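You operate a simulated robot arm through the tools that you are given. There is no shell and no other tool. Be economical: measure what you need, move in short steps, check, and stop when the job is done.

Carry out the task below with a simulated robot arm. There is one attempt and no reset: what you move stays moved.

TASK
Put the orange cover in the teal tote.
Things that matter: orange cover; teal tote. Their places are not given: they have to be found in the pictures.

It is judged by the outcome, as a careful person would: the job done as asked, and still so three seconds after it is handed in. It fails if anything else is knocked over, pushed out of place, dropped, spilled or broken.

THE ROBOT
A 7-joint arm with a two-finger parallel gripper, fixed in place. Base frame: the origin is at the foot of the arm, x ahead of it, y to its left, z up; the work surface is at about z = 0. Lengths are in mm, angles in rad, forces in N, time in s.
With the tool pointing down near the work surface it reaches from about 240 to 620 mm from the base axis. Its first joint turns from -1.152 to 1.152 rad. Payload 2.6 kg.
Tool frame: the origin (TCP) lies between the finger pads and is the grasp point; the fingertips stand 30 mm ahead of it; z points along the fingers, y is the line along which they close. The gripper opens to 94 mm. The fingers are 28 mm wide and 10 mm thick; the gripper's body (50 by 96 mm) begins 55 mm behind the TCP.
Orientation is that of the tool frame in the base frame, as [roll, pitch, yaw] about the fixed x, y, z axes, in that order (R = Rz(yaw) Ry(pitch) Rx(roll)). With the fingers straight down and closing along the base's y, the tool's x points along the base's -x, its y along +y and its z along -z.

THE INTERFACE
- The arm moves only by the tool servo_tool. Its argument "rows" is a list of rows, each an object of numbers (a shift or turn left out is 0, a gripper value left out holds the last): "tx", "ty", "tz": the shift along the base's x, y, z in m; "rx", "ry", "rz": the turn, a rotation vector about the base's x, y, z in degrees. In form: [{"tx": .., "ty": .., "tz": .., "rx": .., "ry": .., "rz": ..}, ...]. A call has 1 to 20 rows; each row is the pose to reach, as a shift and turn from the pose commanded when the call began. "gripper" is the opening, from 0 (shut) to 1 (fully open), set as the call begins (left out, the last holds). A row lasts 0.2 s, in which the tool goes at most 50 mm and 0.15 rad; a call with a longer step from one row to the next is refused whole, and so is a gripper value outside its range. A pose out of reach is approached as far as the arm can. The call stops where the force on the tool passes 40 N (or 10 N more than at its start, if that is more) or the arm is blocked; 0.2 s more then pass. The fingers move at their own pace (about 72 mm/s each) and stop on an object; they squeeze with about 30 N. The grip force told is the motor's: it shows also when the fingers shut on nothing. Time passes only in rows, and 0.2 s behind the last, so rows that repeat a pose let the fingers close. It gives the time, the measured TCP pose, the force on the tool (base axes), the opening and the grip force at its end, in the units of the frame above (readings bear some noise), and new pictures: "views" is both (left out), scene, wrist or none.
- Cameras (640 x 400 px; columns grow to the right, rows downward): "scene" is fixed at [51.3, 448, 564.5]; the picture's right is [-0.59, -0.81, 0.00], its down [-0.46, 0.33, -0.82] and it looks along [0.67, -0.49, -0.57] (base axes); focal length 214 px, centre (320, 200). "wrist" rides on the gripper at [-37, 0, -58] in the tool frame; the picture's right is [0.00, -1.00, 0.00], its down [0.97, 0.00, -0.24] and it looks along [0.24, 0.00, 0.97] (tool axes); focal length 218 px, centre (320, 200).
- locate(camera, pixels): for up to 12 pixels [column, row] of the newest picture of that camera ("zoom" is the newest enlarged one), the place [x, y, z] in the base frame of the surface seen there, good to about 2 mm. No time passes.
- inspect(camera, box): a new picture of the part [left, top, right, bottom] of that camera's present view, enlarged. No time passes.
- sign_off(): hands the job in; it is judged then, once.

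Work in short steps. Measure before you move; look again where a grasp or a placing could have gone wrong, and mend it. You have 60 turns and 100 pictures in all, the two below and enlarged ones among them. Open the gripper and draw the arm clear of the work before you hand the job in, unless the task says otherwise; then end with one line.

The tools are called after "Request:" as name(argument=value, ...) on one line, values as JSON. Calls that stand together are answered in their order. servo_tool: Moves the arm, as the interface text tells. Its arguments: {"type":"object","properties":{"rows":{"type":"array"},"gripper":{"type":"number"},"views":{"type":"string","enum":["both","scene","wrist","none"]}},"required":["rows"]} The other tools are called the same way: locate (camera, pixels) gives the place of the surface under pixels of a picture; inspect (camera, box) takes an enlarged picture of a part of a camera's view; sign_off () hands the job in.

At the start:

```text
time_s: 0.0
position: [232.4, 182.5, 458.6]
tool_rot: [3.141, 0.001, 3.141]
contact_force: [-0.3, 0.7, 0.9]
finger_gap: 93.9
gripper_force: 0.1
```

scene: 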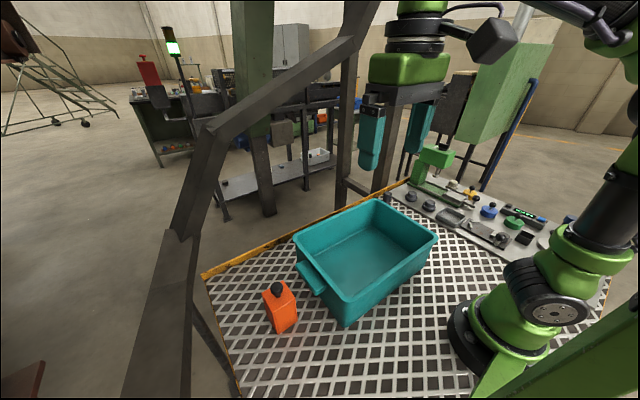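
wrist: 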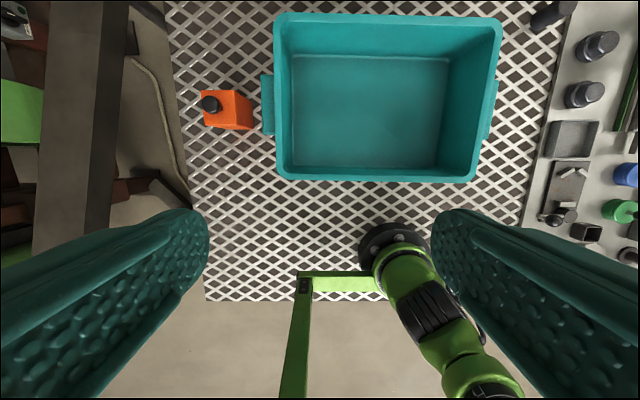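

The orange object is at scene (281,306), wrist (228,109); the teal tote is beside it. I'll enlarge and locate them.

Request:
inspect(camera="scene", box=[230, 260, 340, 350])

Request:
inspect(camera="wrist", box=[180, 70, 290, 150])

Request:
locate(camera="wrist", pixels=[[210, 104], [228, 93], [248, 93], [250, 128], [206, 126], [230, 122], [268, 105], [280, 20], [498, 22], [284, 176], [470, 178], [370, 110]])

Request:
locate(camera="scene", pixels=[[277, 285], [264, 294], [285, 283], [278, 331], [297, 320], [270, 300], [285, 310], [276, 303], [289, 295]])

```text
4.44 times, centred on (285, 305) of scene
```

zoom: 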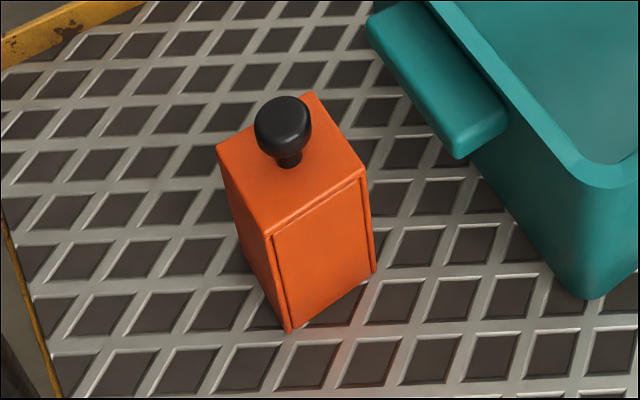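

```text
5.00 times, centred on (235, 110) of wrist
```

zoom: 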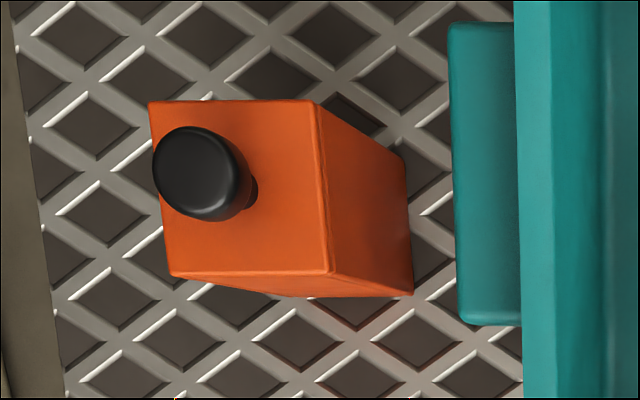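

```text
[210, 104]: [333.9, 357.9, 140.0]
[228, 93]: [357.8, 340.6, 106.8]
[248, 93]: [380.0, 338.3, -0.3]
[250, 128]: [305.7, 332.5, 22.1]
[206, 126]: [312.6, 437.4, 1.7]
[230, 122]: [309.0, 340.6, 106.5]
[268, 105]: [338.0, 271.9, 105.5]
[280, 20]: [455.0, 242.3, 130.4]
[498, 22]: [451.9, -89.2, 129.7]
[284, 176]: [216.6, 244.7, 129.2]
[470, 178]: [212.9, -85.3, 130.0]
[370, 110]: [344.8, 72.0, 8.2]
```

```text
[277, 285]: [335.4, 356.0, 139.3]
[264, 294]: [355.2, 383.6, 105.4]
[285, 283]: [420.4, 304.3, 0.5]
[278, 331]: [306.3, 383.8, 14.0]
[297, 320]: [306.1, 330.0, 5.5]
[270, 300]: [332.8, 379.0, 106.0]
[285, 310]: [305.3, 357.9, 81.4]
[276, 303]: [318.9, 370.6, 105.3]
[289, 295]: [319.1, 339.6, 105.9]
```

The cover is a box about 53 mm square and 106 mm tall, with a knob up to z = 140. I'll locate its top corners for yaw, plus the tote interior.

Request:
locate(camera="zoom", pixels=[[154, 106], [311, 105], [324, 268], [175, 271], [190, 135], [240, 270], [318, 190], [230, 104]])

Request:
locate(camera="wrist", pixels=[[296, 60], [446, 62], [298, 160], [434, 165], [370, 140]])

```text
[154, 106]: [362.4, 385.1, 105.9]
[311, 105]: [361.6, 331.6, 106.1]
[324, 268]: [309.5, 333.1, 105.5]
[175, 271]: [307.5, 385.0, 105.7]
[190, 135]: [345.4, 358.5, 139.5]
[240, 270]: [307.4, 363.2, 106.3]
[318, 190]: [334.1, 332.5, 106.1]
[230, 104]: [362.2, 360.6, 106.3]
```

```text
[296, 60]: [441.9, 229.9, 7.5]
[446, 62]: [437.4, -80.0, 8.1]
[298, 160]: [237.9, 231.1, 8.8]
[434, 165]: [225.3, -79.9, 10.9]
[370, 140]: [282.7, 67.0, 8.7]
```

The cover is square to the axes, centred at (335, 358.5). I'll move above it at z = 250.

Request:
servo_tool(rows=[{"tx": 0.013, "ty": 0.022, "tz": -0.02}, {"tx": 0.0256, "ty": 0.044, "tz": -0.045}, {"tx": 0.0385, "ty": 0.066, "tz": -0.07}, {"tx": 0.0513, "ty": 0.088, "tz": -0.095}, {"tx": 0.064, "ty": 0.11, "tz": -0.12}, {"tx": 0.077, "ty": 0.132, "tz": -0.15}, {"tx": 0.09, "ty": 0.154, "tz": -0.18}, {"tx": 0.1026, "ty": 0.176, "tz": -0.208}, {"tx": 0.1026, "ty": 0.176, "tz": -0.208}, {"tx": 0.1026, "ty": 0.176, "tz": -0.208}], gripper=1)

```text
time_s: 2.2
position: [335.4, 357.8, 250.8]
tool_rot: [-3.14, -0.001, -3.141]
contact_force: [-0.8, 0.7, 0.4]
finger_gap: 94.1
gripper_force: 0.0
```

scene: 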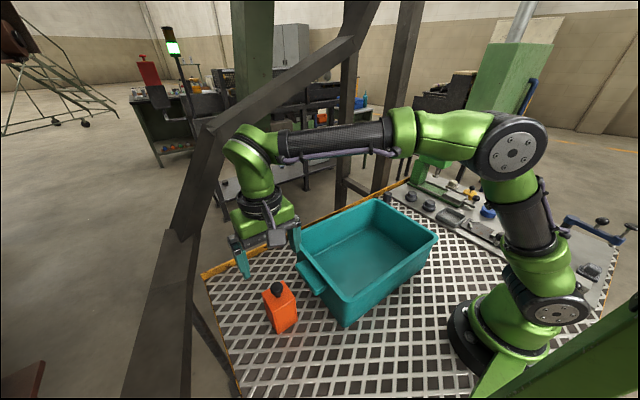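
wrist: 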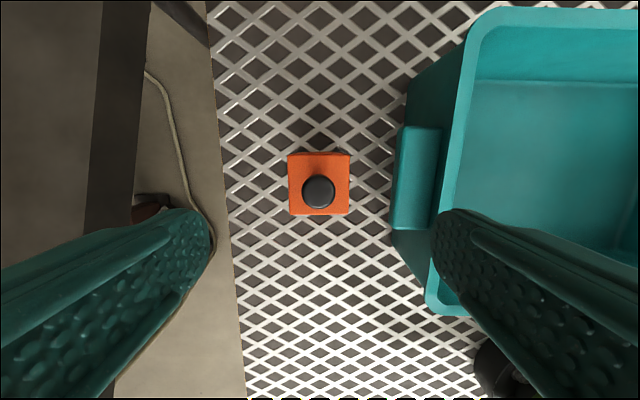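

The cover is centred between the fingers in the wrist view (320,185). I'll descend straight to z ≈ 93, which keeps the palm above the knob.

Request:
servo_tool(rows=[{"tz": -0.025}, {"tz": -0.05}, {"tz": -0.075}, {"tz": -0.1}, {"tz": -0.12}, {"tz": -0.14}, {"tz": -0.15}, {"tz": -0.157}, {"tz": -0.157}])

```text
time_s: 4.2
position: [335.3, 358.2, 93.9]
tool_rot: [3.141, 0.001, -3.141]
contact_force: [-0.4, -0.4, 0.3]
finger_gap: 93.7
gripper_force: 0.1
```

scene: 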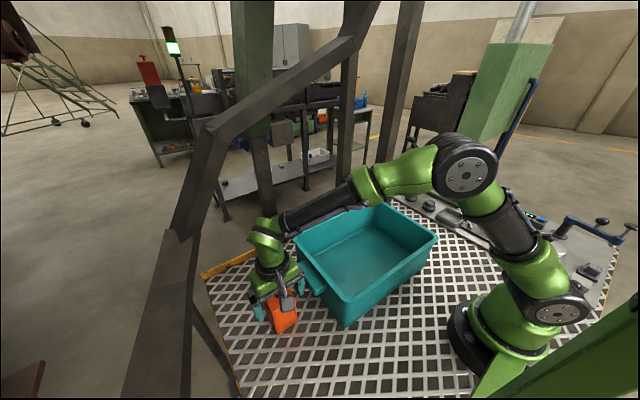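
wrist: 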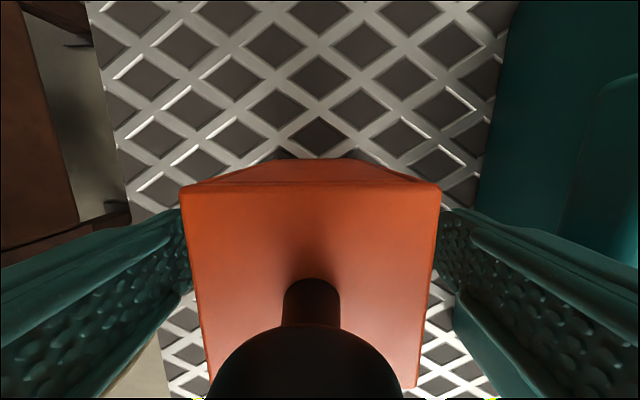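

The fingers straddle the box with no contact, so I'll close.

Request:
servo_tool(rows=[{}, {}, {}, {}, {}], gripper=0, views="none")

```text
time_s: 5.4
position: [337.0, 358.4, 94.1]
tool_rot: [3.141, 0.0, 3.14]
contact_force: [0.4, 1.3, 2.3]
finger_gap: 62.4
gripper_force: 29.7
```

Gripped with 30 N, but the gap reads 62 mm against the expected ~54 mm. I'll look before lifting.

Request:
inspect(camera="scene", box=[230, 260, 340, 350])

Request:
inspect(camera="wrist", box=[0, 0, 640, 400])

```text
4.44 times, centred on (285, 305) of scene
```

zoom: 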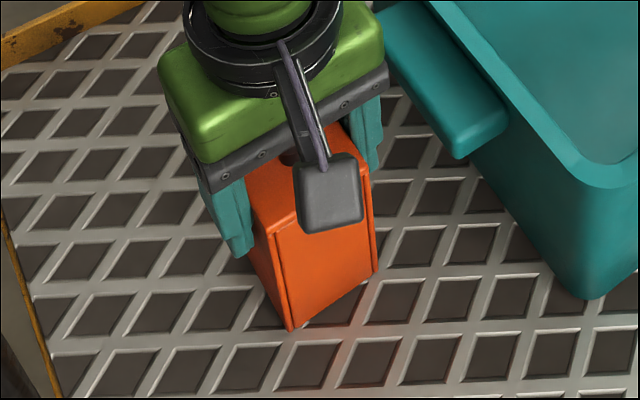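

```text
1.00 times, centred on (320, 200) of wrist
```

zoom: 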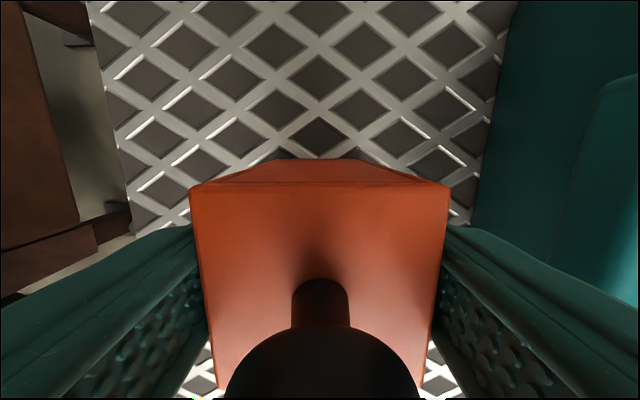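

The grip looks flush. I'll lift slowly, straight up, and look both for slip and for anything underneath.

Request:
servo_tool(rows=[{"tz": 0.005}, {"tz": 0.012}, {"tz": 0.02}, {"tz": 0.03}, {"tz": 0.04}, {"tz": 0.05}, {"tz": 0.06}, {"tz": 0.06}])

```text
time_s: 7.2
position: [335.5, 357.9, 155.1]
tool_rot: [-3.141, -0.001, 3.14]
contact_force: [-0.7, 0.2, -1.5]
finger_gap: 62.4
gripper_force: 29.6
```

scene: 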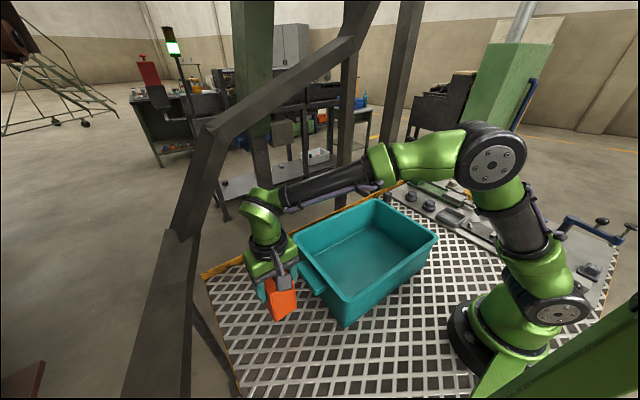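
wrist: 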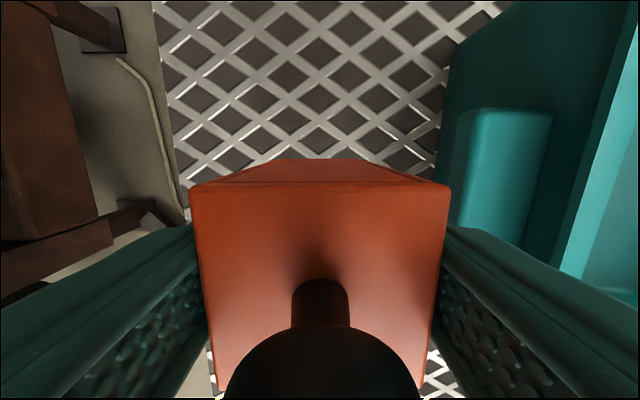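

It holds without slip. I'll lift to TCP z ≈ 280 (cover bottom ≈ 185, rim at 130) and check.

Request:
servo_tool(rows=[{"tz": 0.015}, {"tz": 0.035}, {"tz": 0.055}, {"tz": 0.075}, {"tz": 0.095}, {"tz": 0.115}, {"tz": 0.125}, {"tz": 0.125}])

```text
time_s: 9.0
position: [334.9, 358.0, 279.4]
tool_rot: [3.141, 0.0, -3.141]
contact_force: [-0.5, 0.8, -2.4]
finger_gap: 62.4
gripper_force: 30.4
```

scene: 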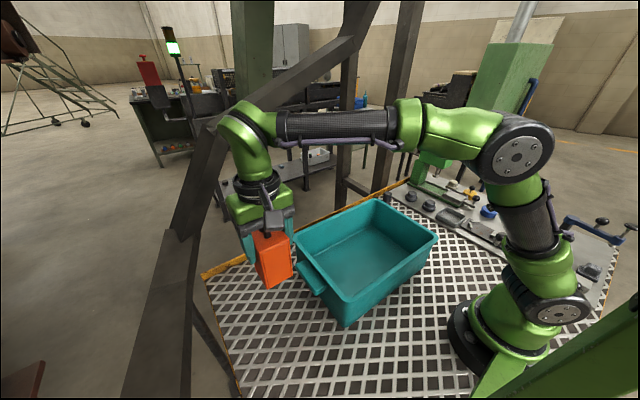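
wrist: 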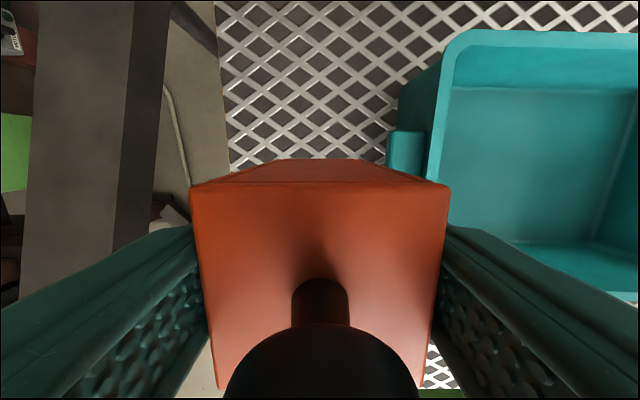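

The cover is well clear of the rim, with nothing left behind beneath it. I'll carry it sideways over the tote to about (345, 100).

Request:
servo_tool(rows=[{"ty": -0.01}, {"ty": -0.03}, {"ty": -0.055}, {"ty": -0.085}, {"ty": -0.115}, {"tx": 0.003, "ty": -0.145}, {"tx": 0.006, "ty": -0.175}, {"tx": 0.008, "ty": -0.205}, {"tx": 0.01, "ty": -0.23}, {"tx": 0.01, "ty": -0.248}, {"tx": 0.01, "ty": -0.258}, {"tx": 0.01, "ty": -0.258}])

```text
time_s: 11.6
position: [345.4, 100.9, 278.8]
tool_rot: [-3.141, -0.001, 3.141]
contact_force: [0.3, -0.7, -1.7]
finger_gap: 62.3
gripper_force: 30.5
```

scene: 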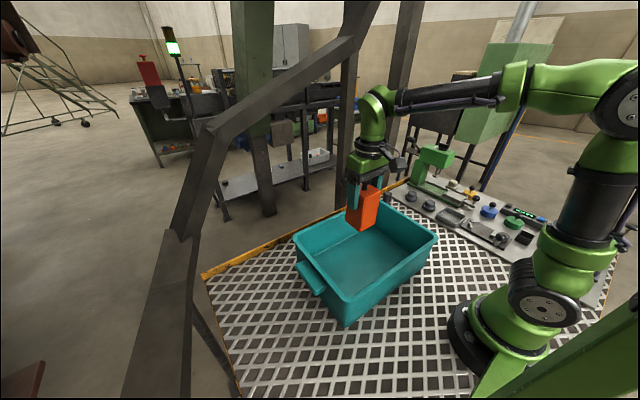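
wrist: 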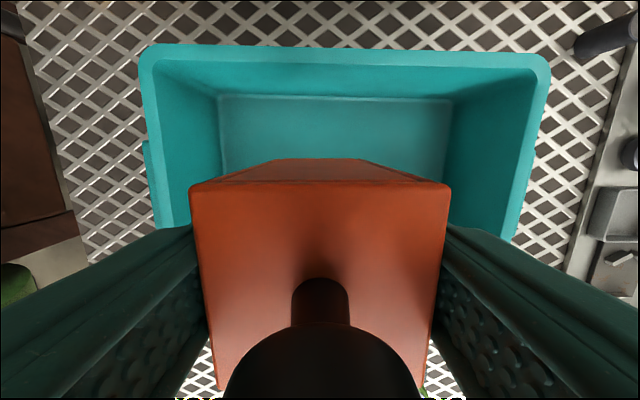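

The cover is over the tote's middle. Floor contact is expected at TCP z ≈ 102; I'll descend to about 115 first.

Request:
servo_tool(rows=[{"tz": -0.02}, {"tz": -0.045}, {"tz": -0.07}, {"tz": -0.095}, {"tz": -0.12}, {"tz": -0.14}, {"tz": -0.155}, {"tz": -0.164}, {"tz": -0.164}])

```text
time_s: 13.6
position: [345.7, 99.3, 113.4]
tool_rot: [-3.142, -0.002, 3.14]
contact_force: [-0.3, -0.2, -1.6]
finger_gap: 62.3
gripper_force: 29.9
```

scene: 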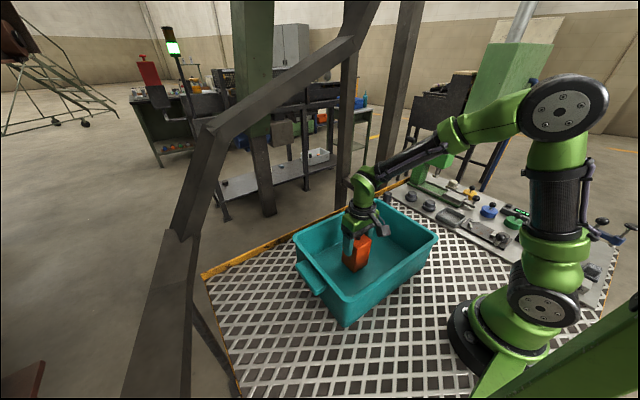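
wrist: 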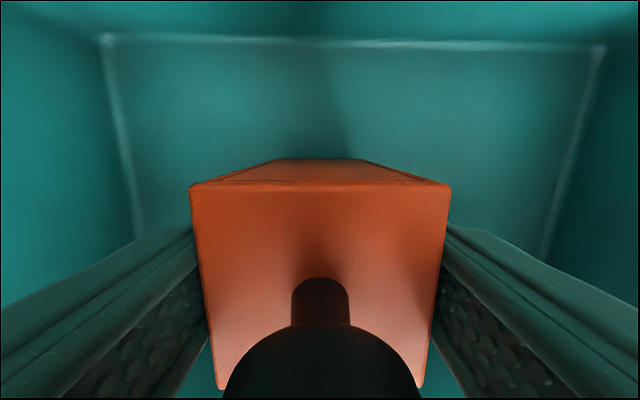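

Now I'll go down the last ~11 mm in fine steps, watching force.

Request:
servo_tool(rows=[{"tz": -0.003}, {"tz": -0.006}, {"tz": -0.008}, {"tz": -0.01}, {"tz": -0.011}, {"tz": -0.012}, {"tz": -0.012}], views="none")

```text
time_s: 15.2
position: [346.8, 99.2, 102.1]
tool_rot: [-3.141, 0.001, 3.142]
contact_force: [-0.1, 0.8, -2.4]
finger_gap: 62.4
gripper_force: 29.7
```

No floor contact yet at z = 102, so I'll go down another few mm.

Request:
servo_tool(rows=[{"tz": -0.001}, {"tz": -0.002}, {"tz": -0.003}, {"tz": -0.003}], views="none")

```text
time_s: 16.2
position: [345.5, 100.6, 101.1]
tool_rot: [3.141, 0.004, -3.141]
contact_force: [-7.2, -0.6, 25.5]
finger_gap: 62.4
gripper_force: 30.4
```

Contact (25 N upward): the cover is on the floor. I'll ease up 1.5 mm and open the gripper.

Request:
servo_tool(rows=[{"tz": 0.001}, {"tz": 0.0015}, {"tz": 0.0015}], views="none")

Request:
servo_tool(rows=[{}, {}, {}, {}], gripper=1)

```text
time_s: 17.0
position: [345.6, 99.6, 100.0]
tool_rot: [-3.14, -0.001, 3.141]
contact_force: [2.0, 0.5, 4.2]
finger_gap: 62.4
gripper_force: 30.2
```

```text
time_s: 18.0
position: [345.4, 101.7, 100.8]
tool_rot: [-3.141, -0.001, 3.141]
contact_force: [0.4, -1.3, 0.4]
finger_gap: 94.2
gripper_force: 0.1
```

scene: 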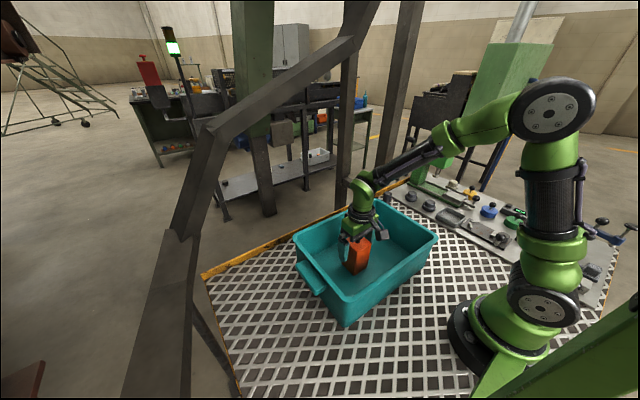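
wrist: 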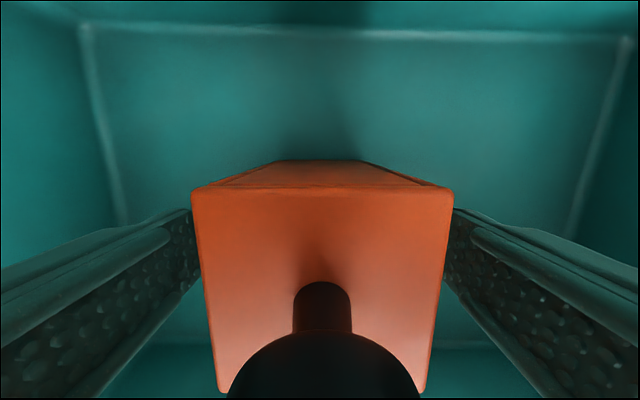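

Released, and the cover stands upright. I'll withdraw straight up and clear.

Request:
servo_tool(rows=[{"tz": 0.01}, {"tz": 0.03}, {"tz": 0.055}, {"tz": 0.085}, {"tz": 0.12}, {"tz": 0.155}, {"tz": 0.19}, {"tz": 0.225}, {"tz": 0.25}, {"tz": 0.25}])

```text
time_s: 20.2
position: [345.4, 100.2, 352.9]
tool_rot: [-3.139, 0.001, 3.141]
contact_force: [0.1, -0.1, -0.2]
finger_gap: 94.0
gripper_force: 0.0
```

scene: 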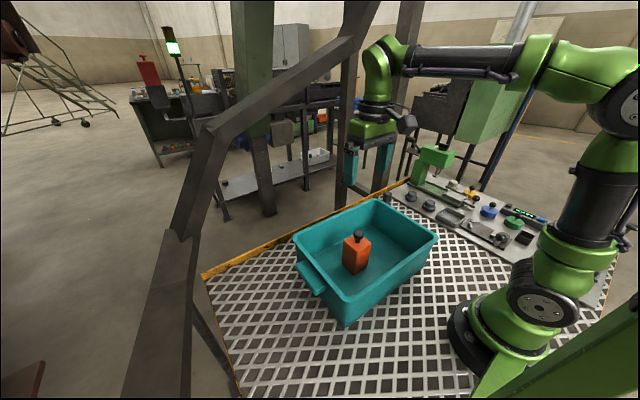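
wrist: 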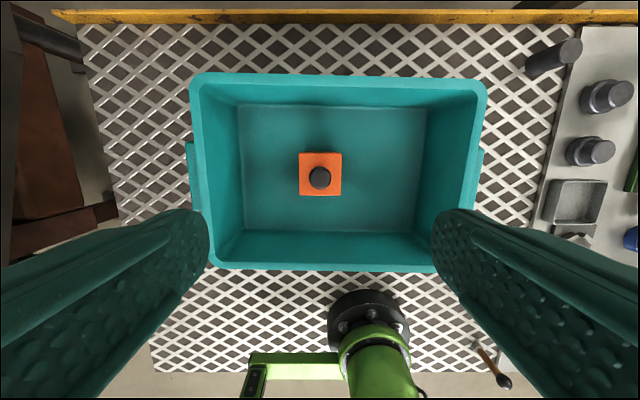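

The cover stands upright inside the tote at wrist (320,175), the tote hasn't moved, and the arm is clear.

Request:
sign_off()

```text
The job is handed in.
```

The orange cover is standing upright inside the teal tote; nothing else was disturbed, the gripper is open and the arm is clear.
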